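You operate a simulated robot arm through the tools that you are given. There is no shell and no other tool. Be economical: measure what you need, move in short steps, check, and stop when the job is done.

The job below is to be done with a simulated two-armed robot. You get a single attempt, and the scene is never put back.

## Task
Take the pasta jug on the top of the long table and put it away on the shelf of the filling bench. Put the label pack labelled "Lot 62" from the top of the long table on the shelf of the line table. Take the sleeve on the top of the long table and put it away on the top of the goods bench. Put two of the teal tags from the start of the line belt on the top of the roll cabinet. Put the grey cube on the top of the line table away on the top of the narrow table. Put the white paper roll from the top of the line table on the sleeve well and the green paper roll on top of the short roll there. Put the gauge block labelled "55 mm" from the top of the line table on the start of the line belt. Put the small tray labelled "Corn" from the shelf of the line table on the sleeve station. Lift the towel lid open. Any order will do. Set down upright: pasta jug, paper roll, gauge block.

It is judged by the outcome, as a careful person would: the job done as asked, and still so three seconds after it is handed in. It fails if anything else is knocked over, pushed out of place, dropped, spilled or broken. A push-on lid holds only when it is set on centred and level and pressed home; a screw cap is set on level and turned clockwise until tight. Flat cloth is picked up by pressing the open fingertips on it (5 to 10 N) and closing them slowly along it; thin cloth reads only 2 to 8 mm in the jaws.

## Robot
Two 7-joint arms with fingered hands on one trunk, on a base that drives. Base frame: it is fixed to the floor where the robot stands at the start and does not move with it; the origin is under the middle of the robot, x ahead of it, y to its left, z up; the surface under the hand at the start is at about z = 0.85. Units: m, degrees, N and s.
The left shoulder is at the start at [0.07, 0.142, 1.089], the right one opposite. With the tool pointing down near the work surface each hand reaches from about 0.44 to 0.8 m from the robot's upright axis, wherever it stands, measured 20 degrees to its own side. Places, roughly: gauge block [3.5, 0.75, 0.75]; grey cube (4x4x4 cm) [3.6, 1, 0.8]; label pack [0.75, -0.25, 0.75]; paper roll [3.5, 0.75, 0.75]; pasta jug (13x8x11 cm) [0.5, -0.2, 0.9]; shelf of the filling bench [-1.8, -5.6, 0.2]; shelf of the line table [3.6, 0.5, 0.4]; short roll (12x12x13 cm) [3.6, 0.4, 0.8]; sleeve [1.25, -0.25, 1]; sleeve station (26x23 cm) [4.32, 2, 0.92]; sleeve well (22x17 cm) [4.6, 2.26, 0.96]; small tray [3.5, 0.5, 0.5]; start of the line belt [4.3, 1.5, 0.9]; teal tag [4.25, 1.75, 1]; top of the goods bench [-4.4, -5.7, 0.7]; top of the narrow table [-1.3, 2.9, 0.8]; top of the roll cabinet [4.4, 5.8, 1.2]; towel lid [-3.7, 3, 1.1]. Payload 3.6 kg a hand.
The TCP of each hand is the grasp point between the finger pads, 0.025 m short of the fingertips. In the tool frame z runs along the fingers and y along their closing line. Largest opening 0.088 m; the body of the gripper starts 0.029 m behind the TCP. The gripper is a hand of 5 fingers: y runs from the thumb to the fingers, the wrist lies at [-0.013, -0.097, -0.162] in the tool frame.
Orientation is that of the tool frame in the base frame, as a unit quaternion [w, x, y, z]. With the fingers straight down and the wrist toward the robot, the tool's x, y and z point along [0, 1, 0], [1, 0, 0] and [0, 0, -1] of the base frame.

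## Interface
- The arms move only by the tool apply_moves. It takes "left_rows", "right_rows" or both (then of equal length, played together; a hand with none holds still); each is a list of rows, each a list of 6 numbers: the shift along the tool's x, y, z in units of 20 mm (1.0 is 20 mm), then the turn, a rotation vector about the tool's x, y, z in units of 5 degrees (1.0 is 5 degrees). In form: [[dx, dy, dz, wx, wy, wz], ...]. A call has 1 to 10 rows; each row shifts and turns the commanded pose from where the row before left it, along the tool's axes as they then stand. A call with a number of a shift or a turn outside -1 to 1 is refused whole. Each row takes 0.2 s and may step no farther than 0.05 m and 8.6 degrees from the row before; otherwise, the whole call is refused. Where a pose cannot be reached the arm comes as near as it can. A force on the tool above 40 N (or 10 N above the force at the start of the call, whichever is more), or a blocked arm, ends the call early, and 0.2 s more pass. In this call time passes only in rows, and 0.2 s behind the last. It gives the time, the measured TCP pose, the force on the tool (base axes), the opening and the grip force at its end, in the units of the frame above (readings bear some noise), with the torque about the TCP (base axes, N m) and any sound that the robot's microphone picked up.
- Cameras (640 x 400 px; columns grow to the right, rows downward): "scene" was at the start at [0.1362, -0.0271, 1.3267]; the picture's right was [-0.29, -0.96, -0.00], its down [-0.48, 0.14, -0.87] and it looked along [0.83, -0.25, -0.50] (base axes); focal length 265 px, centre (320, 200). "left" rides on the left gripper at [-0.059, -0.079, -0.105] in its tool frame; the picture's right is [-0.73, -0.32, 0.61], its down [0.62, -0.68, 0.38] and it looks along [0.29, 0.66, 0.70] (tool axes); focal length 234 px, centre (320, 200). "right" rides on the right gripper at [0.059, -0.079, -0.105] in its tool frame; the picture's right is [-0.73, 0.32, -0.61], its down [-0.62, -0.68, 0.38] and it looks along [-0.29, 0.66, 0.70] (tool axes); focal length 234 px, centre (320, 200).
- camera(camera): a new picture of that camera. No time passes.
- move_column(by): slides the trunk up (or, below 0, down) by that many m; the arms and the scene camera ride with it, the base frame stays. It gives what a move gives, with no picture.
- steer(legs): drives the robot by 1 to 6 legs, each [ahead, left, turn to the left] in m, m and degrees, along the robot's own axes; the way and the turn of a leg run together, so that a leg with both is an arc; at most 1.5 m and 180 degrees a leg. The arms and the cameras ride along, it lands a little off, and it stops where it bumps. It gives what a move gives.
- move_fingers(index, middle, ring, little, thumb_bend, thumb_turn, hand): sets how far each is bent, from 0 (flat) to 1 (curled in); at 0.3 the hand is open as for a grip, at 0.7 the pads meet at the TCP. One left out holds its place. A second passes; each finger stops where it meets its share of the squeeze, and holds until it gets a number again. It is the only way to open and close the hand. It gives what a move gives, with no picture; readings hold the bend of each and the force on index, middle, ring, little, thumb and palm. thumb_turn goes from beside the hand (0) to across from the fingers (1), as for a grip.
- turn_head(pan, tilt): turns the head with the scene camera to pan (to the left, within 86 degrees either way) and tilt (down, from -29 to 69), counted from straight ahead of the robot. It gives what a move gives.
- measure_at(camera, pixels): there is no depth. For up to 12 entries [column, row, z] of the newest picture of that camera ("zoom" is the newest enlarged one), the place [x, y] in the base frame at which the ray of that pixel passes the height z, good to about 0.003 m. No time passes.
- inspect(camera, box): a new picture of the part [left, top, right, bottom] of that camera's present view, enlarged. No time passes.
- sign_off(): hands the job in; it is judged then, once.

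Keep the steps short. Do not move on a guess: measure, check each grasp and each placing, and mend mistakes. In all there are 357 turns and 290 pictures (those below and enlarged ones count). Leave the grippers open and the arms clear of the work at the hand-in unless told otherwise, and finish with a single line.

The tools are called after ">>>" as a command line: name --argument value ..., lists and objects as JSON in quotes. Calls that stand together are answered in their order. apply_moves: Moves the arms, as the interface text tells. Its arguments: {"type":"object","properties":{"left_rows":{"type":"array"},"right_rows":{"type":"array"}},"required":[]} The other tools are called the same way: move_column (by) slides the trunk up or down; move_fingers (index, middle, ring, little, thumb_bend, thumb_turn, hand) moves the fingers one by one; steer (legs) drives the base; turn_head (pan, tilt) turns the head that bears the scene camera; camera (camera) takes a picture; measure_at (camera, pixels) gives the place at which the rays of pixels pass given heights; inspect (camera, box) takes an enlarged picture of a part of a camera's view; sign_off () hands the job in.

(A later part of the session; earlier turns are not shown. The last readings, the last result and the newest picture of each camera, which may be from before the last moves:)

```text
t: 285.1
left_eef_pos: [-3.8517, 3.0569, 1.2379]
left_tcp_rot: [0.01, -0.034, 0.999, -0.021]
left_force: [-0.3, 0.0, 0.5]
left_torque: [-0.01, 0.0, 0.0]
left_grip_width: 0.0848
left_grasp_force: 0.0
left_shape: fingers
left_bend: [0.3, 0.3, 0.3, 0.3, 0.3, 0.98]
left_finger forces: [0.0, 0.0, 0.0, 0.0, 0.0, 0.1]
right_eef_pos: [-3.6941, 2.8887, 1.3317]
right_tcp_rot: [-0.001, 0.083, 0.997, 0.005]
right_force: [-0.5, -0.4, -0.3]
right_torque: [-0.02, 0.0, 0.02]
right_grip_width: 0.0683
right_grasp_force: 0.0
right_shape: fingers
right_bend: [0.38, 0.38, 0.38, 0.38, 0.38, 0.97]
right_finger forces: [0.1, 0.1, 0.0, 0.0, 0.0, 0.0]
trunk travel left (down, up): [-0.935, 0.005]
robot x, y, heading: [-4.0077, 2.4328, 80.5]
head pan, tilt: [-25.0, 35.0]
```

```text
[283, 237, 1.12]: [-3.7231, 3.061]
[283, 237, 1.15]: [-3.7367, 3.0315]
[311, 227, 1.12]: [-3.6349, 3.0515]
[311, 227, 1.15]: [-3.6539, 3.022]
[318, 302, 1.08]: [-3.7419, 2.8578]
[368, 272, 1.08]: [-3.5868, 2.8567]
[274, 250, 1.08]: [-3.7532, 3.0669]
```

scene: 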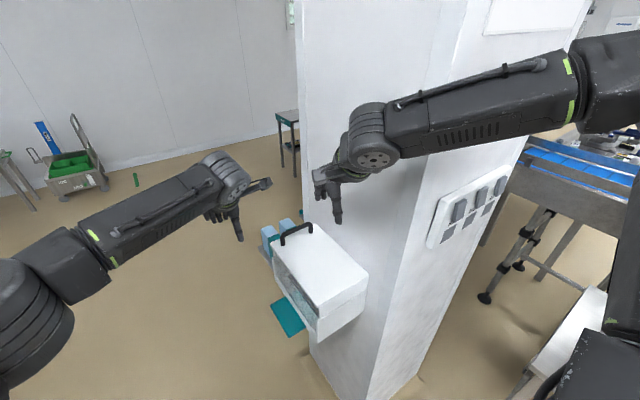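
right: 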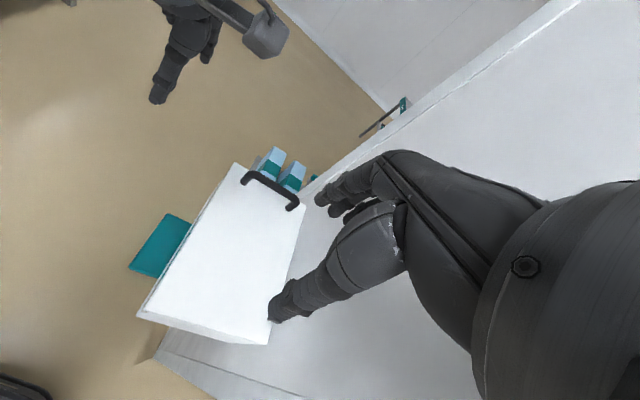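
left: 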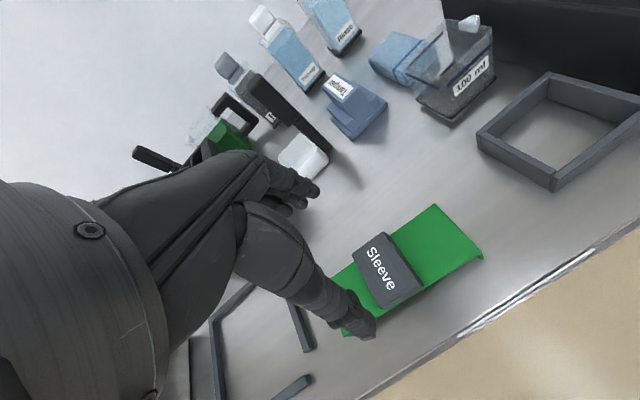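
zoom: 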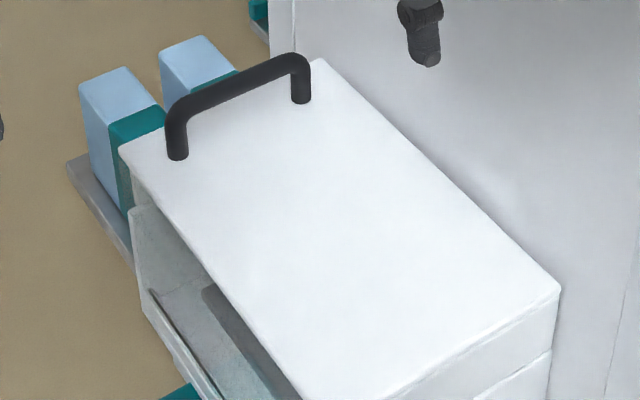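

>>> steer --legs '[[0.0, 0.13, 0]]'

>>> apply_moves --right_rows '[[0, 0, 0, 0, 0, -1], [0, 0, 0, 0, 0, -1], [-1, 0.5, 0, 0, 0, 0], [-1, 0.8, 0, 0, 0, 0], [-1, 0.8, 0, 0, 0, 0], [-1, 0.8, 0, 0, 0, 0], [-1, 0.8, 0, 0, 0, 0], [-1, 0.8, 0, 0, 0, 0], [-0.7, 0.8, 0, 0, 0, 0]]'

>>> camera --camera "scene"

```text
t: 286.4
left_eef_pos: [-3.9754, 3.0762, 1.2355]
left_tcp_rot: [0.009, -0.033, 0.999, -0.021]
left_force: [0.2, -0.3, -0.7]
left_torque: [0.01, 0.03, 0.02]
left_grip_width: 0.0848
left_grasp_force: 0.1
left_shape: fingers
left_bend: [0.3, 0.3, 0.3, 0.3, 0.3, 0.98]
left_finger forces: [0.0, 0.1, 0.0, 0.0, 0.0, 0.0]
right_eef_pos: [-3.8183, 2.9086, 1.3325]
right_tcp_rot: [-0.002, 0.084, 0.996, 0.006]
right_force: [0.0, 0.4, 0.1]
right_torque: [0.02, 0.0, -0.02]
right_grip_width: 0.0684
right_grasp_force: 0.1
right_shape: fingers
right_bend: [0.38, 0.38, 0.38, 0.38, 0.38, 0.97]
right_finger forces: [0.0, 0.0, 0.0, 0.1, 0.1, 0.0]
trunk travel left (down, up): [-0.935, 0.005]
robot x, y, heading: [-4.1313, 2.4526, 80.3]
head pan, tilt: [-25.0, 35.0]
```

```text
t: 288.4
left_eef_pos: [-3.9763, 3.0779, 1.2362]
left_tcp_rot: [0.011, -0.034, 0.999, -0.021]
left_force: [0.5, 0.9, 0.0]
left_torque: [0.02, 0.01, 0.01]
left_grip_width: 0.0846
left_grasp_force: 0.0
left_shape: fingers
left_bend: [0.3, 0.3, 0.3, 0.3, 0.3, 0.98]
left_finger forces: [0.0, 0.0, 0.1, 0.1, 0.0, 0.0]
right_eef_pos: [-3.6877, 3.0181, 1.3318]
right_tcp_rot: [-0.001, -0.004, 1.0, 0.004]
right_force: [0.5, 0.7, 0.2]
right_torque: [0.01, 0.01, -0.02]
right_grip_width: 0.0683
right_grasp_force: 0.0
right_shape: fingers
right_bend: [0.38, 0.38, 0.38, 0.38, 0.38, 0.97]
right_finger forces: [0.0, 0.0, 0.1, 0.0, 0.0, 0.1]
trunk travel left (down, up): [-0.935, 0.005]
robot x, y, heading: [-4.1324, 2.4544, 80.2]
head pan, tilt: [-25.0, 35.0]
```

```text
186 pictures are left
```

scene: 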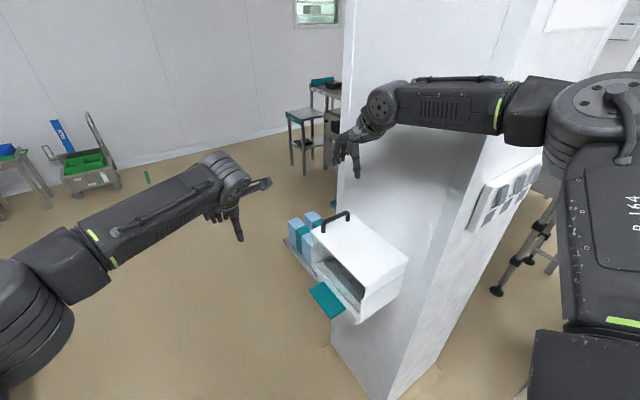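

>>> apply_moves --right_rows '[[-0.2, 0.97, 0.5, 0, 0, 0], [-0.2, 0.97, 0.5, 0, 0, 0], [0, 0, 1, 0, 0, 0], [0, 0, 1, 0, 0, 0], [0, 0, 1, 0, 0, 0], [0, 0, 1, 0, 0, 0], [0, 0, 1, 0, 0, 0], [0, 0, 1, 0, 0, 0]]'

>>> inspect --camera "scene" --box '[280, 150, 440, 250]'

>>> camera --camera "right"

```text
t: 290.2
left_eef_pos: [-3.9788, 3.0788, 1.2358]
left_tcp_rot: [0.011, -0.034, 0.999, -0.022]
left_force: [0.5, 0.5, 0.8]
left_torque: [-0.02, 0.03, 0.02]
left_grip_width: 0.0844
left_grasp_force: 0.1
left_shape: fingers
left_bend: [0.3, 0.3, 0.3, 0.3, 0.3, 0.98]
left_finger forces: [0.0, 0.0, 0.0, 0.0, 0.0, 0.0]
right_eef_pos: [-3.6826, 3.0572, 1.1926]
right_tcp_rot: [0.0, -0.004, 1.0, 0.006]
right_force: [0.8, 0.2, 0.4]
right_torque: [0.0, 0.0, -0.01]
right_grip_width: 0.0683
right_grasp_force: 0.0
right_shape: fingers
right_bend: [0.38, 0.38, 0.38, 0.38, 0.38, 0.97]
right_finger forces: [0.0, 0.0, 0.1, 0.0, 0.1, 0.1]
trunk travel left (down, up): [-0.935, 0.005]
robot x, y, heading: [-4.1357, 2.4542, 80.3]
head pan, tilt: [-25.0, 35.0]
```

```text
4.00 times, centred on (360, 200) of scene
```

zoom: 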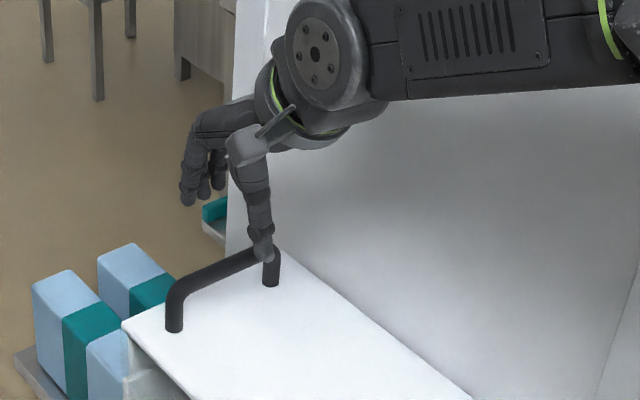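

```text
184 pictures are left
```

right: 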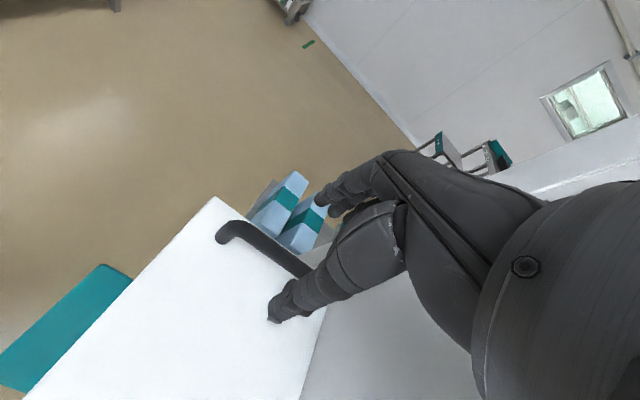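

>>> apply_moves --right_rows '[[0, 0, 0.8, 0, 0, 0], [0, 0, 0.8, 0, 0, 0], [0, 0, 0.8, 0, 0, 0], [0, 0, 0.7, 0, 0, 0], [0, 0, 0.5, 0, 0, 0]]'

>>> inspect --camera "scene" --box '[280, 170, 440, 270]'

```text
t: 291.4
left_eef_pos: [-3.9792, 3.0783, 1.2361]
left_tcp_rot: [0.01, -0.033, 0.999, -0.022]
left_force: [-0.4, -1.3, 0.8]
left_torque: [-0.01, 0.0, 0.02]
left_grip_width: 0.0847
left_grasp_force: 0.1
left_shape: fingers
left_bend: [0.3, 0.3, 0.3, 0.3, 0.3, 0.98]
left_finger forces: [0.0, 0.1, 0.0, 0.1, 0.1, 0.0]
right_eef_pos: [-3.6855, 3.0344, 1.1382]
right_tcp_rot: [0.0, -0.004, 1.0, 0.005]
right_force: [0.7, 3.4, 4.1]
right_torque: [0.22, -0.03, -0.02]
right_grip_width: 0.0717
right_grasp_force: 2.8
right_shape: fingers
right_bend: [0.35, 0.36, 0.36, 0.38, 0.38, 0.97]
right_finger forces: [2.5, 1.3, 1.4, 0.0, 0.0, 0.1]
right hand out of reach, approached as far as the arm can: row 2, 3, 4, 5
trunk travel left (down, up): [-0.935, 0.005]
robot x, y, heading: [-4.1328, 2.4527, 80.4]
head pan, tilt: [-25.0, 35.0]
```

```text
4.00 times, centred on (360, 220) of scene
```

zoom: 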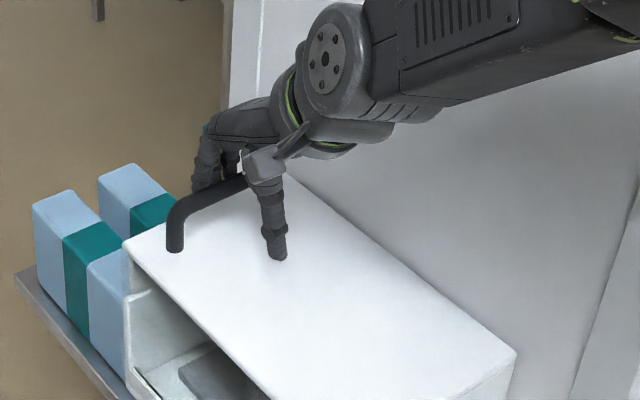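

>>> apply_moves --right_rows '[[0, 0, -1, 0, 0, 0], [0, 0, -1, 0, 0, 0], [0, 0, -1, 0, 0, 0]]'

>>> steer --legs '[[0.06, 0, 0]]'

>>> move_column --by -0.06

```text
t: 292.2
left_eef_pos: [-3.9779, 3.0783, 1.2368]
left_tcp_rot: [0.01, -0.034, 0.999, -0.02]
left_force: [-0.3, 0.4, 0.4]
left_torque: [0.01, 0.01, 0.0]
left_grip_width: 0.0849
left_grasp_force: 0.0
left_shape: fingers
left_bend: [0.3, 0.3, 0.3, 0.3, 0.3, 0.98]
left_finger forces: [0.1, 0.0, 0.1, 0.0, 0.0, 0.0]
right_eef_pos: [-3.6854, 3.0324, 1.1976]
right_tcp_rot: [-0.001, -0.003, 1.0, 0.005]
right_force: [0.6, 0.8, 0.8]
right_torque: [-0.01, 0.02, 0.02]
right_grip_width: 0.0682
right_grasp_force: 0.0
right_shape: fingers
right_bend: [0.38, 0.38, 0.38, 0.38, 0.38, 0.97]
right_finger forces: [0.1, 0.1, 0.0, 0.1, 0.0, 0.0]
trunk travel left (down, up): [-0.935, 0.005]
robot x, y, heading: [-4.136, 2.4544, 80.8]
head pan, tilt: [-25.0, 35.0]
```

```text
t: 293.2
left_eef_pos: [-3.9694, 3.1241, 1.2423]
left_tcp_rot: [0.011, -0.033, 0.999, -0.016]
left_force: [0.3, -0.1, 0.2]
left_torque: [0.04, 0.02, -0.01]
left_grip_width: 0.0847
left_grasp_force: 0.0
left_shape: fingers
left_bend: [0.3, 0.3, 0.3, 0.3, 0.3, 0.98]
left_finger forces: [0.0, 0.0, 0.0, 0.0, 0.0, 0.0]
right_eef_pos: [-3.6765, 3.0805, 1.2041]
right_tcp_rot: [0.001, -0.003, 1.0, 0.01]
right_force: [0.8, -0.7, 0.3]
right_torque: [0.04, 0.04, -0.02]
right_grip_width: 0.0686
right_grasp_force: 0.0
right_shape: fingers
right_bend: [0.38, 0.38, 0.38, 0.38, 0.38, 0.97]
right_finger forces: [0.0, 0.1, 0.1, 0.0, 0.0, 0.1]
trunk travel left (down, up): [-0.935, 0.005]
robot x, y, heading: [-4.1222, 2.5045, 80.3]
head pan, tilt: [-25.0, 35.0]
```

```text
t: 294.2
left_eef_pos: [-3.9671, 3.1368, 1.178]
left_tcp_rot: [0.01, -0.032, 0.999, -0.022]
left_force: [0.0, 0.1, 0.6]
left_torque: [-0.02, 0.0, -0.02]
left_grip_width: 0.0846
left_grasp_force: 0.1
left_shape: fingers
left_bend: [0.3, 0.3, 0.3, 0.3, 0.3, 0.98]
left_finger forces: [0.0, 0.0, 0.0, 0.0, 0.1, 0.1]
right_eef_pos: [-3.6735, 3.0903, 1.1375]
right_tcp_rot: [-0.001, -0.003, 1.0, 0.004]
right_force: [-0.1, -0.6, -0.6]
right_torque: [0.02, -0.03, 0.0]
right_grip_width: 0.0685
right_grasp_force: 0.1
right_shape: fingers
right_bend: [0.38, 0.38, 0.38, 0.38, 0.38, 0.97]
right_finger forces: [0.0, 0.0, 0.1, 0.1, 0.0, 0.0]
trunk travel left (down, up): [-0.875, 0.065]
robot x, y, heading: [-4.1207, 2.5109, 80.4]
head pan, tilt: [-25.0, 35.0]
```

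>>> apply_moves --right_rows '[[0, 0, -1, 0, 0, 0], [0, -0.8, -0.5, 0, 0, 0], [0.3, -0.85, 0, 0, 0, 0], [0, 0, 0.8, 0, 0, 0], [0, 0, 0.8, 0, 0, 0], [0, 0, 0.8, 0, 0, 0]]'

>>> inspect --camera "scene" --box '[280, 150, 440, 250]'

```text
t: 295.6
left_eef_pos: [-3.9673, 3.1343, 1.1763]
left_tcp_rot: [0.01, -0.033, 0.999, -0.02]
left_force: [0.4, 0.6, 0.0]
left_torque: [0.0, 0.01, 0.0]
left_grip_width: 0.0847
left_grasp_force: 0.0
left_shape: fingers
left_bend: [0.3, 0.3, 0.3, 0.3, 0.3, 0.98]
left_finger forces: [0.1, 0.1, 0.0, 0.1, 0.0, 0.0]
right_eef_pos: [-3.6785, 3.0558, 1.1199]
right_tcp_rot: [-0.001, -0.003, 1.0, 0.005]
right_force: [0.3, 0.6, -0.1]
right_torque: [-0.03, -0.02, 0.0]
right_grip_width: 0.0684
right_grasp_force: 0.0
right_shape: fingers
right_bend: [0.38, 0.38, 0.38, 0.38, 0.38, 0.97]
right_finger forces: [0.1, 0.1, 0.1, 0.0, 0.0, 0.1]
trunk travel left (down, up): [-0.875, 0.065]
robot x, y, heading: [-4.1236, 2.5073, 80.4]
head pan, tilt: [-25.0, 35.0]
```

```text
4.00 times, centred on (360, 200) of scene
```

zoom: 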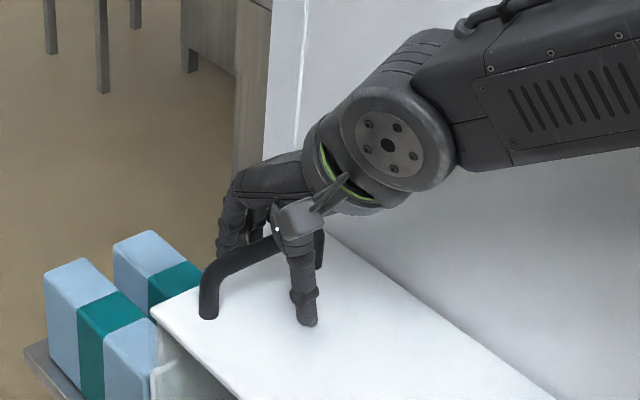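

>>> move_fingers --hand "right" --index 0.75 --middle 0.75 --ring 0.75 --little 0.75 --thumb_bend 0.72

>>> inspect --camera "scene" --box '[280, 150, 440, 250]'

```text
t: 296.6
left_eef_pos: [-3.9684, 3.1372, 1.1756]
left_tcp_rot: [0.01, -0.032, 0.999, -0.022]
left_force: [-0.1, -1.1, 0.1]
left_torque: [-0.02, 0.0, -0.01]
left_grip_width: 0.0846
left_grasp_force: 0.1
left_shape: fingers
left_bend: [0.3, 0.3, 0.3, 0.3, 0.3, 0.98]
left_finger forces: [0.0, 0.0, 0.0, 0.0, 0.1, 0.1]
right_eef_pos: [-3.6801, 3.0594, 1.1191]
right_tcp_rot: [0.0, -0.003, 1.0, 0.004]
right_force: [0.6, 7.7, 2.4]
right_torque: [-0.12, 0.26, 0.33]
right_grip_width: 0.0001
right_grasp_force: 10.7
right_shape: fingers
right_bend: [0.74, 0.75, 0.75, 0.74, 0.72, 0.97]
right_finger forces: [0.0, 0.0, 0.0, 9.5, 11.5, 0.0]
trunk travel left (down, up): [-0.875, 0.065]
robot x, y, heading: [-4.1219, 2.5115, 80.4]
head pan, tilt: [-25.0, 35.0]
```

```text
4.00 times, centred on (360, 200) of scene
```

zoom: 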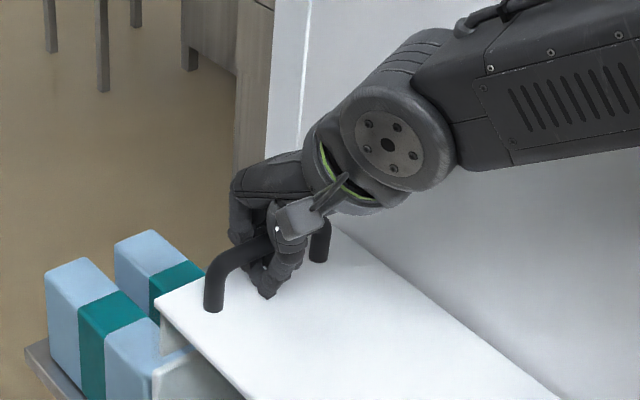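

Fingers are hooked under the bar. I lift a little to see how the lid turns.

>>> apply_moves --right_rows '[[0, 0, -0.5, 0.3, 0, 0], [0, 0, -0.5, 0.4, 0, 0], [0, -0.05, -0.5, 0.4, 0, 0], [0, -0.05, -0.5, 0.4, 0, 0]]'

>>> inspect --camera "scene" --box '[280, 150, 440, 290]'

```text
t: 297.6
left_eef_pos: [-3.9669, 3.132, 1.1788]
left_tcp_rot: [0.01, -0.032, 0.999, -0.02]
left_force: [0.1, 0.1, -0.1]
left_torque: [0.02, -0.02, -0.02]
left_grip_width: 0.0847
left_grasp_force: 0.1
left_shape: fingers
left_bend: [0.3, 0.3, 0.3, 0.3, 0.3, 0.98]
left_finger forces: [0.0, 0.0, 0.1, 0.1, 0.0, 0.0]
right_eef_pos: [-3.6777, 3.0507, 1.1589]
right_tcp_rot: [0.0, -0.002, 0.998, -0.061]
right_force: [-2.4, -12.6, -10.5]
right_torque: [0.24, -0.07, 0.03]
right_grip_width: 0.0
right_grasp_force: 6.6
right_shape: fingers
right_bend: [0.75, 0.75, 0.75, 0.75, 0.64, 0.96]
right_finger forces: [0.1, 0.0, 0.0, 0.1, 13.8, 0.0]
trunk travel left (down, up): [-0.875, 0.065]
robot x, y, heading: [-4.1221, 2.5136, 80.1]
head pan, tilt: [-25.0, 35.0]
```

```text
2.86 times, centred on (360, 220) of scene
```

zoom: 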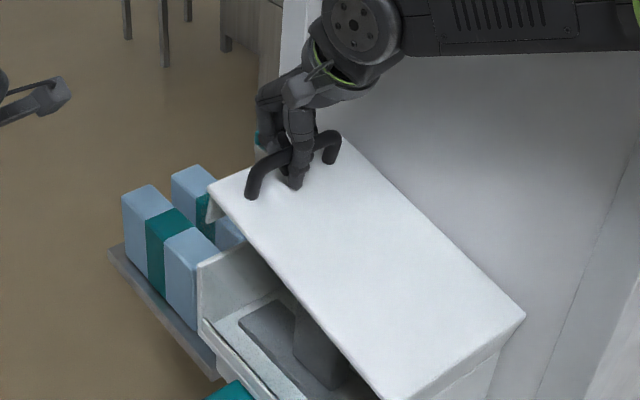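

Hinge confirmed on the south side. My tilt was the wrong way; I now turn the other way while following the arc.

>>> apply_moves --right_rows '[[0, 0.05, -0.46, -1, 0, 0], [0, 0.0, -0.46, -1, 0, 0], [0, -0.05, -0.46, -1, 0, 0], [0, -0.05, -0.46, -1, 0, 0], [0, -0.1, -0.46, -1, 0, 0], [0, -0.1, -0.46, -1, 0, 0], [0, -0.1, -0.46, -1, 0, 0]]'

>>> inspect --camera "scene" --box '[280, 130, 440, 270]'

```text
t: 299.2
left_eef_pos: [-3.9657, 3.1319, 1.1787]
left_tcp_rot: [0.009, -0.032, 0.999, -0.019]
left_force: [0.2, -0.1, -0.4]
left_torque: [-0.02, -0.03, 0.02]
left_grip_width: 0.0847
left_grasp_force: 0.1
left_shape: fingers
left_bend: [0.3, 0.3, 0.3, 0.3, 0.3, 0.98]
left_finger forces: [0.0, 0.1, 0.1, 0.1, 0.0, 0.1]
right_eef_pos: [-3.6773, 3.0367, 1.2197]
right_tcp_rot: [-0.003, -0.002, 0.97, 0.244]
right_force: [-1.0, -18.5, -20.8]
right_torque: [0.01, -0.1, 0.05]
right_grip_width: 0.0216
right_grasp_force: 12.5
right_shape: fingers
right_bend: [0.75, 0.75, 0.75, 0.75, 0.48, 0.95]
right_finger forces: [0.1, 0.0, 0.0, 0.0, 25.2, 0.1]
trunk travel left (down, up): [-0.875, 0.065]
robot x, y, heading: [-4.1243, 2.5075, 80.3]
head pan, tilt: [-25.0, 35.0]
```

```text
2.86 times, centred on (360, 200) of scene
```

zoom: 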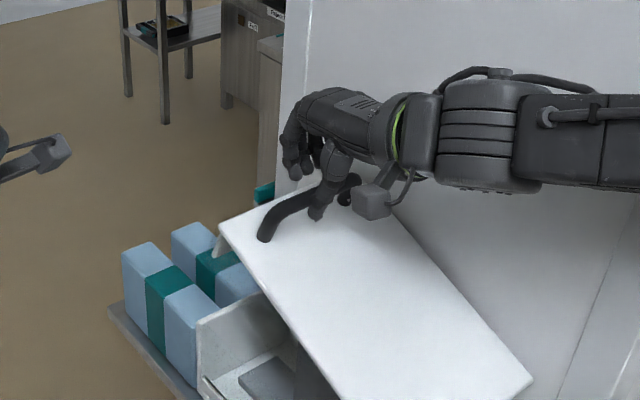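

Only the thumb holds the bar. I'll open the fingers, push deeper along the tool, and re-grip with all fingers.

>>> move_fingers --hand "right" --index 0.35 --middle 0.35 --ring 0.35 --little 0.35

>>> apply_moves --right_rows '[[0, 0, 0.5, 0, 0, 0], [0, 0, 0.5, 0, 0, 0], [0, 0, 0.5, 0, 0, 0]]'

>>> inspect --camera "scene" --box '[280, 130, 440, 270]'

>>> inspect --camera "right" --box '[160, 120, 480, 360]'

```text
t: 300.2
left_eef_pos: [-3.9664, 3.132, 1.1789]
left_tcp_rot: [0.01, -0.033, 0.999, -0.02]
left_force: [-0.2, 0.0, 0.3]
left_torque: [0.01, 0.02, 0.0]
left_grip_width: 0.0846
left_grasp_force: 0.0
left_shape: fingers
left_bend: [0.3, 0.3, 0.3, 0.3, 0.3, 0.98]
left_finger forces: [0.0, 0.0, 0.0, 0.0, 0.0, 0.1]
right_eef_pos: [-3.6773, 3.0368, 1.2196]
right_tcp_rot: [-0.003, -0.003, 0.97, 0.243]
right_force: [-1.2, -19.0, -21.5]
right_torque: [0.0, -0.09, 0.11]
right_grip_width: 0.0689
right_grasp_force: 12.9
right_shape: fingers
right_bend: [0.35, 0.35, 0.35, 0.35, 0.47, 0.95]
right_finger forces: [0.0, 0.1, 0.0, 0.0, 25.5, 0.1]
trunk travel left (down, up): [-0.875, 0.065]
robot x, y, heading: [-4.1246, 2.5036, 80.4]
head pan, tilt: [-25.0, 35.0]
```

```text
t: 301.0
left_eef_pos: [-3.9661, 3.1325, 1.1781]
left_tcp_rot: [0.009, -0.033, 0.999, -0.02]
left_force: [-0.1, -0.9, 0.5]
left_torque: [0.0, 0.0, 0.02]
left_grip_width: 0.0847
left_grasp_force: 0.0
left_shape: fingers
left_bend: [0.3, 0.3, 0.3, 0.3, 0.3, 0.98]
left_finger forces: [0.1, 0.1, 0.0, 0.1, 0.0, 0.0]
right_eef_pos: [-3.6796, 3.0519, 1.1927]
right_tcp_rot: [-0.001, -0.002, 0.97, 0.244]
right_force: [-0.7, -13.1, -12.4]
right_torque: [-0.11, -0.07, 0.07]
right_grip_width: 0.0629
right_grasp_force: 8.9
right_shape: fingers
right_bend: [0.35, 0.35, 0.35, 0.35, 0.52, 0.96]
right_finger forces: [0.1, 0.0, 0.1, 0.0, 17.8, 0.1]
trunk travel left (down, up): [-0.875, 0.065]
robot x, y, heading: [-4.1232, 2.5112, 79.9]
head pan, tilt: [-25.0, 35.0]
```

```text
2.86 times, centred on (360, 200) of scene
```

zoom: 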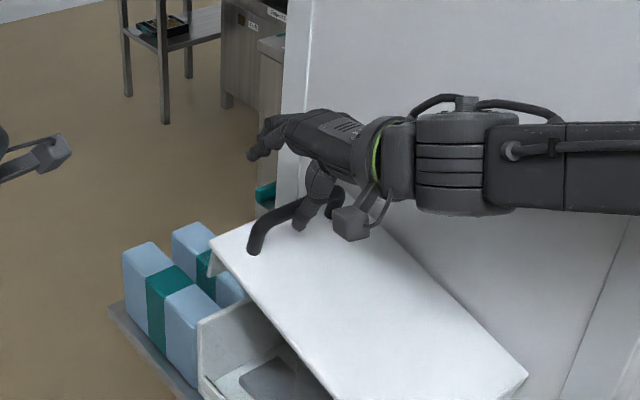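

```text
1.67 times, centred on (320, 240) of right
```

zoom: 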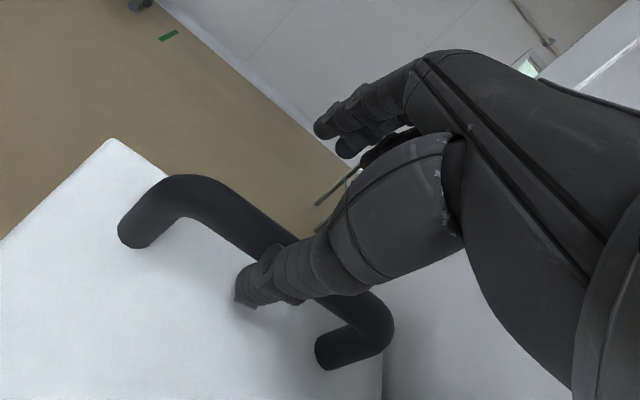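

>>> apply_moves --right_rows '[[0, 0.1, 0.5, 0, 0, 0], [0, 0.1, 0.5, 0, 0, 0], [0, 0.1, 0.4, 0, 0, 0]]'

>>> move_fingers --hand "right" --index 0.8 --middle 0.8 --ring 0.8 --little 0.8 --thumb_bend 0.75

>>> inspect --camera "scene" --box '[280, 130, 440, 270]'

```text
t: 301.8
left_eef_pos: [-3.9664, 3.1302, 1.1787]
left_tcp_rot: [0.01, -0.034, 0.999, -0.019]
left_force: [0.8, 0.7, 0.6]
left_torque: [0.0, -0.01, 0.03]
left_grip_width: 0.0845
left_grasp_force: 0.0
left_shape: fingers
left_bend: [0.3, 0.3, 0.3, 0.3, 0.3, 0.98]
left_finger forces: [0.0, 0.0, 0.1, 0.1, 0.0, 0.1]
right_eef_pos: [-3.6784, 3.0699, 1.1716]
right_tcp_rot: [-0.001, -0.002, 0.97, 0.244]
right_force: [0.7, -19.4, -12.9]
right_torque: [-0.25, -0.06, 0.1]
right_grip_width: 0.0667
right_grasp_force: 11.9
right_shape: fingers
right_bend: [0.35, 0.35, 0.35, 0.35, 0.49, 0.96]
right_finger forces: [0.1, 0.0, 0.0, 0.0, 23.6, 0.0]
trunk travel left (down, up): [-0.875, 0.065]
robot x, y, heading: [-4.1235, 2.5117, 80.2]
head pan, tilt: [-25.0, 35.0]
```

```text
t: 302.8
left_eef_pos: [-3.9674, 3.1334, 1.1785]
left_tcp_rot: [0.009, -0.032, 0.999, -0.02]
left_force: [0.2, 0.8, -0.7]
left_torque: [0.02, 0.0, -0.01]
left_grip_width: 0.0849
left_grasp_force: 0.0
left_shape: fingers
left_bend: [0.3, 0.3, 0.3, 0.3, 0.3, 0.98]
left_finger forces: [0.0, 0.0, 0.0, 0.0, 0.0, 0.0]
right_eef_pos: [-3.6797, 3.0718, 1.1717]
right_tcp_rot: [-0.001, -0.003, 0.97, 0.244]
right_force: [0.1, -12.0, -7.6]
right_torque: [-0.15, 0.0, 0.05]
right_grip_width: 0.019
right_grasp_force: 6.8
right_shape: fingers
right_bend: [0.8, 0.8, 0.8, 0.8, 0.45, 0.96]
right_finger forces: [0.0, 0.0, 0.1, 0.0, 13.5, 0.0]
trunk travel left (down, up): [-0.875, 0.065]
robot x, y, heading: [-4.1219, 2.5083, 80.1]
head pan, tilt: [-25.0, 35.0]
```

```text
2.86 times, centred on (360, 200) of scene
```

zoom: 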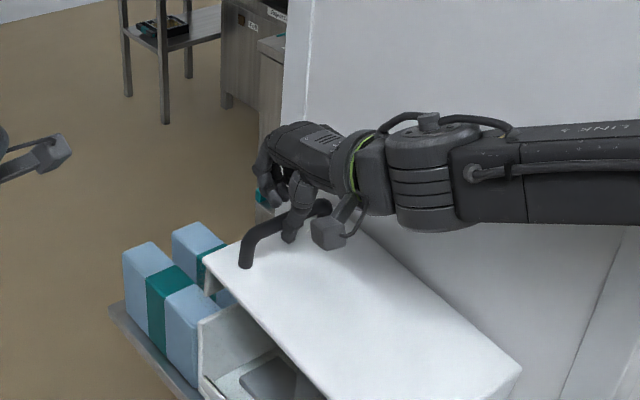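

The hook was lost because of my wrong tilt. I open, restore the hand to vertical, and regrip as before.

>>> move_fingers --hand "right" --index 0.38 --middle 0.38 --ring 0.38 --little 0.38 --thumb_bend 0.38

>>> apply_moves --right_rows '[[0, 0, -1, 0, 0, 0], [0, 0, -1, 0.6, 0, 0], [0, 0, -0.5, 1, 0, 0], [0, 0, 0, 1, 0, 0], [0, 0, 0, 1, 0, 0], [0, 0, 0, 1, 0, 0], [0, 0, 0, 1, 0, 0]]'

>>> inspect --camera "scene" --box '[280, 130, 440, 270]'

```text
t: 303.8
left_eef_pos: [-3.9677, 3.1355, 1.1766]
left_tcp_rot: [0.01, -0.032, 0.999, -0.02]
left_force: [-0.3, 0.5, -0.1]
left_torque: [0.0, 0.04, 0.01]
left_grip_width: 0.0843
left_grasp_force: 0.0
left_shape: fingers
left_bend: [0.3, 0.3, 0.3, 0.3, 0.3, 0.98]
left_finger forces: [0.0, 0.1, 0.1, 0.0, 0.1, 0.0]
right_eef_pos: [-3.6803, 3.074, 1.1715]
right_tcp_rot: [-0.002, -0.003, 0.97, 0.243]
right_force: [-0.1, 0.0, 0.1]
right_torque: [-0.04, 0.0, 0.03]
right_grip_width: 0.0678
right_grasp_force: 0.1
right_shape: fingers
right_bend: [0.38, 0.38, 0.38, 0.38, 0.38, 0.97]
right_finger forces: [0.0, 0.1, 0.0, 0.0, 0.1, 0.0]
trunk travel left (down, up): [-0.875, 0.065]
robot x, y, heading: [-4.123, 2.5096, 80.2]
head pan, tilt: [-25.0, 35.0]
```

```text
t: 305.4
left_eef_pos: [-3.9681, 3.1356, 1.1768]
left_tcp_rot: [0.01, -0.033, 0.999, -0.021]
left_force: [0.9, -0.5, 0.8]
left_torque: [-0.05, 0.02, -0.01]
left_grip_width: 0.0847
left_grasp_force: 0.0
left_shape: fingers
left_bend: [0.3, 0.3, 0.3, 0.3, 0.3, 0.98]
left_finger forces: [0.1, 0.0, 0.1, 0.0, 0.1, 0.0]
right_eef_pos: [-3.6927, 3.0522, 1.2173]
right_tcp_rot: [-0.023, -0.029, 0.998, 0.045]
right_force: [0.1, 0.8, -0.5]
right_torque: [-0.02, 0.01, -0.01]
right_grip_width: 0.0679
right_grasp_force: 0.0
right_shape: fingers
right_bend: [0.38, 0.38, 0.38, 0.38, 0.38, 0.97]
right_finger forces: [0.0, 0.1, 0.0, 0.1, 0.1, 0.0]
right hand out of reach, approached as far as the arm can: row 6, 7
trunk travel left (down, up): [-0.875, 0.065]
robot x, y, heading: [-4.1227, 2.5107, 80.2]
head pan, tilt: [-25.0, 35.0]
```

```text
2.86 times, centred on (360, 200) of scene
```

zoom: 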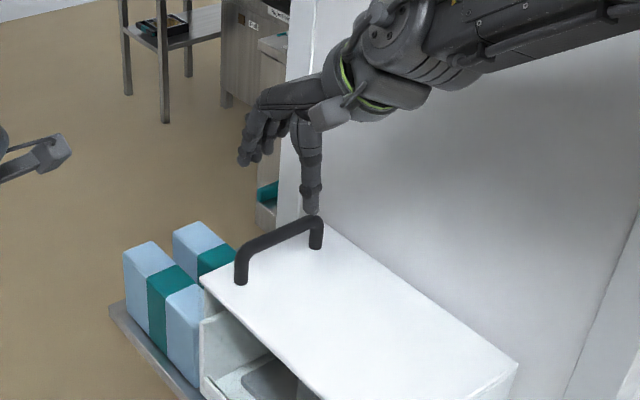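

>>> apply_moves --right_rows '[[0, 0.45, 0.8, 0, 0, 0], [0, 0, 0.8, 0, 0, 0], [0, 0, 0.8, 0, 0, 0], [0, 0, 0.8, 0, 0, 0], [0, 0, 0.8, 0, 0, 0], [0, 0, 0.8, 0, 0, 0], [0, 0, 0.3, 0, 0, 0]]'

>>> inspect --camera "scene" --box '[280, 130, 440, 270]'

```text
t: 307.0
left_eef_pos: [-3.9675, 3.1345, 1.1772]
left_tcp_rot: [0.01, -0.033, 0.999, -0.02]
left_force: [-1.4, 0.0, 0.3]
left_torque: [0.0, 0.03, -0.03]
left_grip_width: 0.0849
left_grasp_force: 0.0
left_shape: fingers
left_bend: [0.3, 0.3, 0.3, 0.3, 0.3, 0.98]
left_finger forces: [0.0, 0.0, 0.0, 0.0, 0.0, 0.1]
right_eef_pos: [-3.6983, 3.0683, 1.1165]
right_tcp_rot: [-0.024, -0.028, 0.998, 0.047]
right_force: [0.8, 0.2, 0.3]
right_torque: [0.01, -0.01, 0.0]
right_grip_width: 0.0681
right_grasp_force: 0.1
right_shape: fingers
right_bend: [0.38, 0.38, 0.38, 0.38, 0.38, 0.97]
right_finger forces: [0.0, 0.0, 0.0, 0.1, 0.0, 0.0]
trunk travel left (down, up): [-0.875, 0.065]
robot x, y, heading: [-4.121, 2.5122, 80.1]
head pan, tilt: [-25.0, 35.0]
```

```text
2.86 times, centred on (360, 200) of scene
```

zoom: 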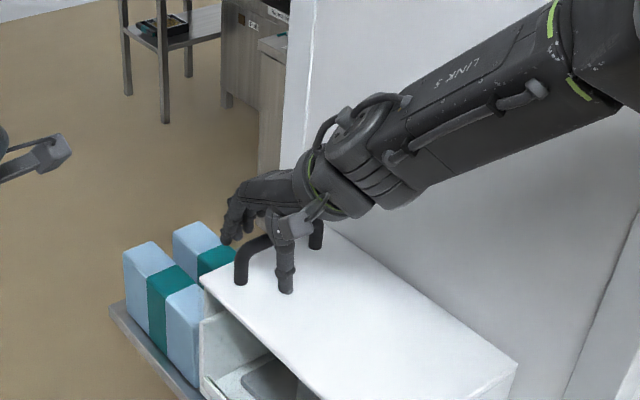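

>>> apply_moves --right_rows '[[-0.75, -0.5, 0.1, 0, 0, 0]]'

>>> move_fingers --hand "right" --index 0.85 --middle 0.85 --ring 0.85 --little 0.85 --thumb_bend 0.72

>>> inspect --camera "scene" --box '[280, 130, 440, 270]'

```text
t: 307.4
left_eef_pos: [-3.9668, 3.1344, 1.177]
left_tcp_rot: [0.011, -0.032, 0.999, -0.021]
left_force: [0.7, -0.3, -0.5]
left_torque: [0.0, -0.04, 0.03]
left_grip_width: 0.0849
left_grasp_force: 0.0
left_shape: fingers
left_bend: [0.3, 0.3, 0.3, 0.3, 0.3, 0.98]
left_finger forces: [0.1, 0.0, 0.0, 0.0, 0.0, 0.0]
right_eef_pos: [-3.684, 3.0611, 1.1141]
right_tcp_rot: [-0.024, -0.03, 0.998, 0.047]
right_force: [-1.1, 0.7, 2.6]
right_torque: [-0.13, 0.02, -0.05]
right_grip_width: 0.0675
right_grasp_force: 0.7
right_shape: fingers
right_bend: [0.38, 0.38, 0.38, 0.38, 0.38, 0.97]
right_finger forces: [0.1, 0.0, 0.0, 0.0, 2.5, 0.0]
trunk travel left (down, up): [-0.875, 0.065]
robot x, y, heading: [-4.1227, 2.5089, 80.6]
head pan, tilt: [-25.0, 35.0]
```

```text
t: 308.4
left_eef_pos: [-3.9682, 3.1375, 1.175]
left_tcp_rot: [0.01, -0.032, 0.999, -0.021]
left_force: [-0.4, 0.4, 0.8]
left_torque: [0.03, 0.02, 0.0]
left_grip_width: 0.0846
left_grasp_force: 0.1
left_shape: fingers
left_bend: [0.3, 0.3, 0.3, 0.3, 0.3, 0.98]
left_finger forces: [0.1, 0.0, 0.0, 0.0, 0.0, 0.0]
right_eef_pos: [-3.6831, 3.0628, 1.1119]
right_tcp_rot: [-0.025, -0.029, 0.998, 0.046]
right_force: [0.6, 8.9, 6.9]
right_torque: [-0.87, 1.1, 0.55]
right_grip_width: 0.0
right_grasp_force: 49.3
right_shape: fingers
right_bend: [0.8, 0.83, 0.82, 0.75, 0.74, 0.97]
right_finger forces: [0.1, 10.4, 19.1, 17.1, 54.2, 0.0]
trunk travel left (down, up): [-0.875, 0.065]
robot x, y, heading: [-4.1261, 2.51, 80.1]
head pan, tilt: [-25.0, 35.0]
```

```text
2.86 times, centred on (360, 200) of scene
```

zoom: 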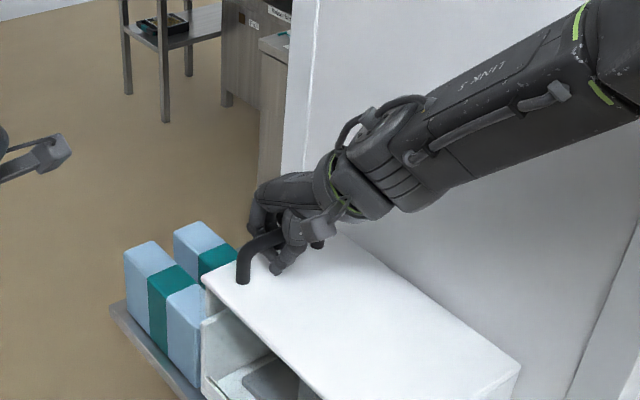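

Firm hook grip. Now the arc with the correct turn.

>>> apply_moves --right_rows '[[0, -0.1, -0.92, -1, 0, 0], [0, -0.2, -0.92, -1, 0, 0], [0, -0.2, -0.92, -1, 0, 0], [0, -0.2, -0.92, -1, 0, 0], [0, -0.2, -0.92, -1, 0, 0]]'

>>> inspect --camera "scene" --box '[280, 110, 440, 270]'

```text
t: 309.6
left_eef_pos: [-3.971, 3.13, 1.1798]
left_tcp_rot: [0.012, -0.032, 0.999, -0.019]
left_force: [-0.1, 0.1, 0.1]
left_torque: [0.01, 0.02, 0.01]
left_grip_width: 0.0848
left_grasp_force: 0.1
left_shape: fingers
left_bend: [0.3, 0.3, 0.3, 0.3, 0.3, 0.98]
left_finger forces: [0.0, 0.0, 0.0, 0.1, 0.0, 0.0]
right_eef_pos: [-3.6818, 3.0152, 1.1967]
right_tcp_rot: [-0.029, -0.023, 0.965, 0.261]
right_force: [-20.8, -26.8, -21.9]
right_torque: [-1.0, 1.17, 0.51]
right_grip_width: 0.0022
right_grasp_force: 70.1
right_shape: fingers
right_bend: [0.83, 0.81, 0.8, 0.75, 0.74, 0.96]
right_finger forces: [16.3, 20.6, 24.4, 14.6, 64.6, 0.0]
trunk travel left (down, up): [-0.875, 0.065]
robot x, y, heading: [-4.1254, 2.5097, 80.4]
head pan, tilt: [-25.0, 35.0]
```

```text
2.50 times, centred on (360, 190) of scene
```

zoom: 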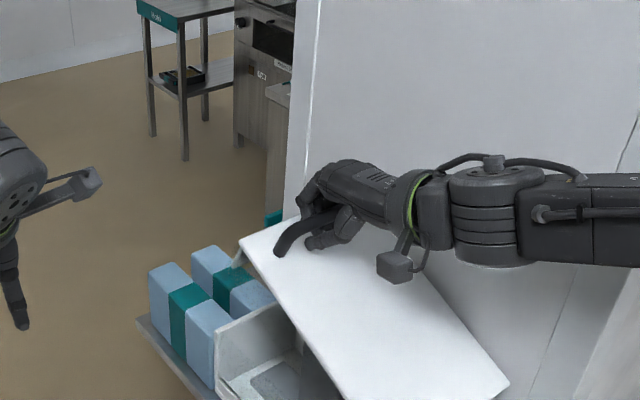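

>>> apply_moves --right_rows '[[0.2, -0.3, 0, 0, 0, 0], [0.1, -0.5, -0.92, -1, 0, 0], [0, -0.35, -0.92, -1, 0, 0], [0, -0.3, -0.92, -1, 0, 0], [0, -0.3, -0.92, -1, 0, 0]]'

>>> inspect --camera "scene" --box '[280, 110, 440, 270]'

```text
t: 310.8
left_eef_pos: [-3.9713, 3.1339, 1.1795]
left_tcp_rot: [0.012, -0.032, 0.999, -0.021]
left_force: [0.1, 0.1, 0.1]
left_torque: [0.01, -0.04, 0.0]
left_grip_width: 0.0848
left_grasp_force: 0.0
left_shape: fingers
left_bend: [0.3, 0.3, 0.3, 0.3, 0.3, 0.98]
left_finger forces: [0.1, 0.0, 0.0, 0.0, 0.0, 0.0]
right_eef_pos: [-3.6837, 2.9476, 1.238]
right_tcp_rot: [-0.031, -0.019, 0.903, 0.428]
right_force: [-2.9, 13.1, 30.9]
right_torque: [-0.64, -0.2, 1.04]
right_grip_width: 0.0009
right_grasp_force: 47.0
right_shape: fingers
right_bend: [0.84, 0.83, 0.82, 0.75, 0.75, 0.97]
right_finger forces: [3.3, 8.2, 12.5, 19.3, 50.4, 0.0]
trunk travel left (down, up): [-0.875, 0.065]
robot x, y, heading: [-4.1236, 2.5138, 80.3]
head pan, tilt: [-25.0, 35.0]
```

```text
2.50 times, centred on (360, 190) of scene
```

zoom: 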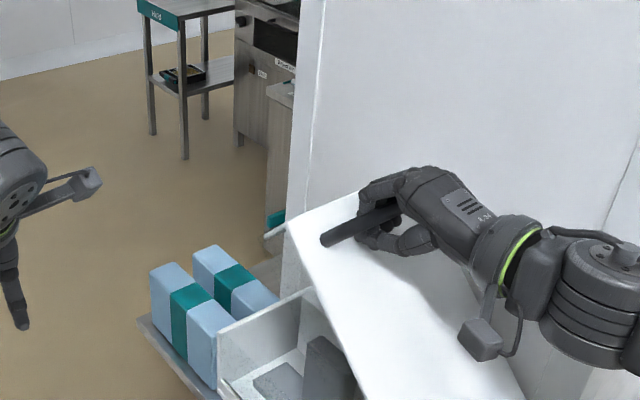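

>>> apply_moves --right_rows '[[0, 0.45, 0, 0, 0, 0], [0, -0.2, -0.92, -1, 0, 0], [0, -0.2, -0.92, -1, 0, 0], [0, -0.22, -0.92, -1, 0, 0]]'

>>> inspect --camera "scene" --box '[280, 110, 440, 270]'

```text
t: 311.8
left_eef_pos: [-3.9744, 3.1348, 1.1767]
left_tcp_rot: [0.012, -0.033, 0.999, -0.021]
left_force: [-0.8, -0.3, 0.8]
left_torque: [-0.01, 0.01, 0.0]
left_grip_width: 0.0846
left_grasp_force: 0.1
left_shape: fingers
left_bend: [0.3, 0.3, 0.3, 0.3, 0.3, 0.98]
left_finger forces: [0.1, 0.0, 0.0, 0.1, 0.1, 0.0]
right_eef_pos: [-3.6798, 2.9006, 1.2617]
right_tcp_rot: [-0.035, -0.015, 0.842, 0.538]
right_force: [-29.0, -9.2, -28.0]
right_torque: [-0.76, 0.68, 1.13]
right_grip_width: 0.0025
right_grasp_force: 71.7
right_shape: fingers
right_bend: [0.83, 0.81, 0.8, 0.75, 0.75, 0.96]
right_finger forces: [19.5, 19.6, 21.2, 16.7, 66.5, 0.1]
trunk travel left (down, up): [-0.875, 0.065]
robot x, y, heading: [-4.1225, 2.5082, 80.4]
head pan, tilt: [-25.0, 35.0]
```

```text
2.50 times, centred on (360, 190) of scene
```

zoom: 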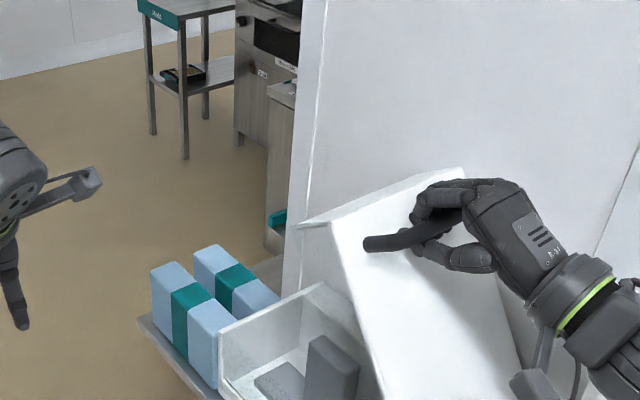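

>>> apply_moves --right_rows '[[0.35, -0.3, 0, 0, 0, 0], [0, -0.22, -0.9, -1, 0, 0], [0, -0.22, -0.9, -1, 0, 0], [0, -0.22, -0.9, -1, 0, 0], [0, -0.22, -0.9, -1, 0, 0]]'

>>> camera --camera "scene"

```text
t: 313.0
left_eef_pos: [-3.9724, 3.1318, 1.1796]
left_tcp_rot: [0.013, -0.032, 0.999, -0.02]
left_force: [-0.1, 0.4, -0.3]
left_torque: [-0.04, 0.0, -0.04]
left_grip_width: 0.0848
left_grasp_force: 0.1
left_shape: fingers
left_bend: [0.3, 0.3, 0.3, 0.3, 0.3, 0.98]
left_finger forces: [0.0, 0.0, 0.1, 0.0, 0.0, 0.0]
right_eef_pos: [-3.6803, 2.8193, 1.2634]
right_tcp_rot: [-0.035, -0.009, 0.733, 0.68]
right_force: [-10.2, -4.5, 17.1]
right_torque: [-0.57, -0.53, 1.03]
right_grip_width: 0.0013
right_grasp_force: 51.7
right_shape: fingers
right_bend: [0.84, 0.83, 0.81, 0.75, 0.76, 0.96]
right_finger forces: [0.0, 9.7, 13.7, 21.0, 58.6, 0.0]
trunk travel left (down, up): [-0.875, 0.065]
robot x, y, heading: [-4.1265, 2.5095, 80.2]
head pan, tilt: [-25.0, 35.0]
```

```text
169 pictures are left
```

scene: 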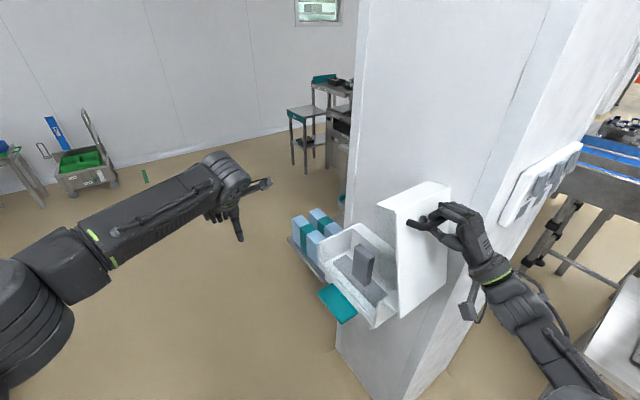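

>>> apply_moves --right_rows '[[0, 0.2, 0, 0, 0, 0], [0, -0.22, -0.9, -1, 0, 0], [0, -0.22, -0.9, -1, 0, 0], [0, -0.22, -0.9, -1, 0, 0]]'

>>> inspect --camera "scene" --box '[280, 150, 560, 340]'

```text
t: 314.0
left_eef_pos: [-3.9745, 3.1345, 1.1784]
left_tcp_rot: [0.014, -0.032, 0.999, -0.021]
left_force: [1.0, -1.0, 0.0]
left_torque: [0.02, 0.01, 0.01]
left_grip_width: 0.0847
left_grasp_force: 0.1
left_shape: fingers
left_bend: [0.3, 0.3, 0.3, 0.3, 0.3, 0.98]
left_finger forces: [0.1, 0.0, 0.0, 0.1, 0.1, 0.1]
right_eef_pos: [-3.6788, 2.7693, 1.2533]
right_tcp_rot: [-0.035, -0.004, 0.639, 0.768]
right_force: [-24.5, -3.5, 3.1]
right_torque: [-0.64, -0.63, 1.1]
right_grip_width: 0.0019
right_grasp_force: 56.8
right_shape: fingers
right_bend: [0.84, 0.83, 0.81, 0.75, 0.76, 0.96]
right_finger forces: [0.1, 12.0, 16.9, 21.8, 62.6, 0.1]
trunk travel left (down, up): [-0.875, 0.065]
robot x, y, heading: [-4.1232, 2.5101, 80.3]
head pan, tilt: [-25.0, 35.0]
```

```text
2.11 times, centred on (420, 245) of scene
```

zoom: 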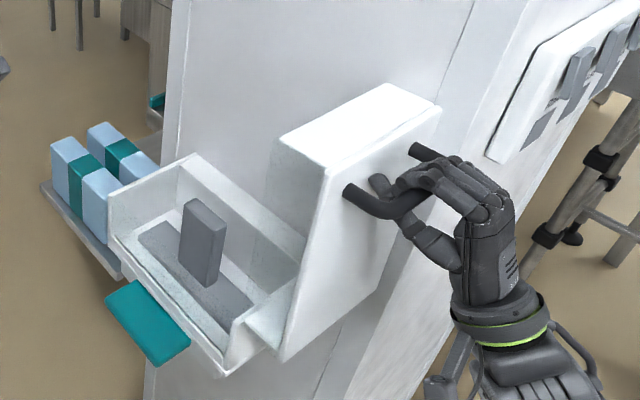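

Lid at ~94°. Two more steps and release.

>>> apply_moves --right_rows '[[0.2, 0, 0, 0, 0, 0], [0, -0.22, -0.9, -1, 0, 0], [0, -0.22, -0.9, -1, 0, 0]]'

>>> move_fingers --hand "right" --index 0.5 --middle 0.5 --ring 0.5 --little 0.5 --thumb_bend 0.5

>>> inspect --camera "scene" --box '[280, 150, 560, 340]'

```text
t: 314.8
left_eef_pos: [-3.9723, 3.1308, 1.1799]
left_tcp_rot: [0.012, -0.032, 0.999, -0.019]
left_force: [-0.2, -1.0, 0.6]
left_torque: [0.02, 0.02, 0.01]
left_grip_width: 0.0847
left_grasp_force: 0.2
left_shape: fingers
left_bend: [0.3, 0.3, 0.3, 0.3, 0.3, 0.98]
left_finger forces: [0.0, 0.0, 0.0, 0.0, 0.1, 0.0]
right_eef_pos: [-3.6801, 2.7313, 1.2375]
right_tcp_rot: [-0.035, 0.0, 0.569, 0.822]
right_force: [-10.4, -11.2, 13.8]
right_torque: [-0.65, -1.05, 0.85]
right_grip_width: 0.0018
right_grasp_force: 57.2
right_shape: fingers
right_bend: [0.84, 0.83, 0.81, 0.75, 0.76, 0.96]
right_finger forces: [0.1, 9.8, 15.2, 25.0, 63.9, 0.0]
trunk travel left (down, up): [-0.875, 0.065]
robot x, y, heading: [-4.1214, 2.5091, 80.1]
head pan, tilt: [-25.0, 35.0]
```

```text
t: 315.8
left_eef_pos: [-3.9681, 3.1349, 1.1765]
left_tcp_rot: [0.01, -0.033, 0.999, -0.02]
left_force: [0.2, -0.5, 0.0]
left_torque: [-0.01, 0.02, 0.0]
left_grip_width: 0.0848
left_grasp_force: 0.0
left_shape: fingers
left_bend: [0.3, 0.3, 0.3, 0.3, 0.3, 0.98]
left_finger forces: [0.0, 0.0, 0.0, 0.1, 0.1, 0.0]
right_eef_pos: [-3.6753, 2.7377, 1.235]
right_tcp_rot: [-0.038, 0.001, 0.57, 0.82]
right_force: [0.2, 0.3, 0.4]
right_torque: [-0.02, -0.03, 0.0]
right_grip_width: 0.041
right_grasp_force: 0.5
right_shape: fingers
right_bend: [0.5, 0.5, 0.5, 0.5, 0.5, 0.97]
right_finger forces: [0.1, 0.1, 0.0, 0.1, 0.6, 0.1]
trunk travel left (down, up): [-0.875, 0.065]
robot x, y, heading: [-4.1243, 2.5099, 80.4]
head pan, tilt: [-25.0, 35.0]
```

```text
2.11 times, centred on (420, 245) of scene
```

zoom: 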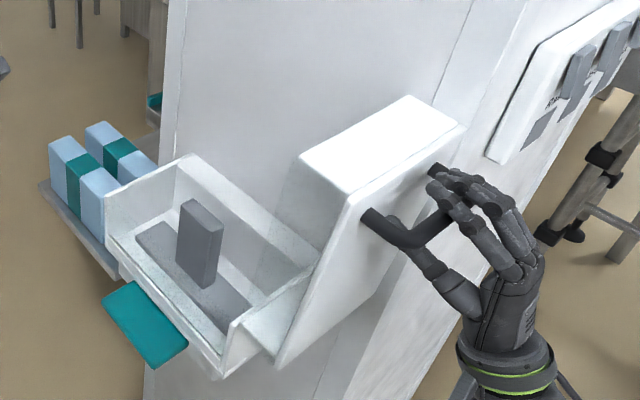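

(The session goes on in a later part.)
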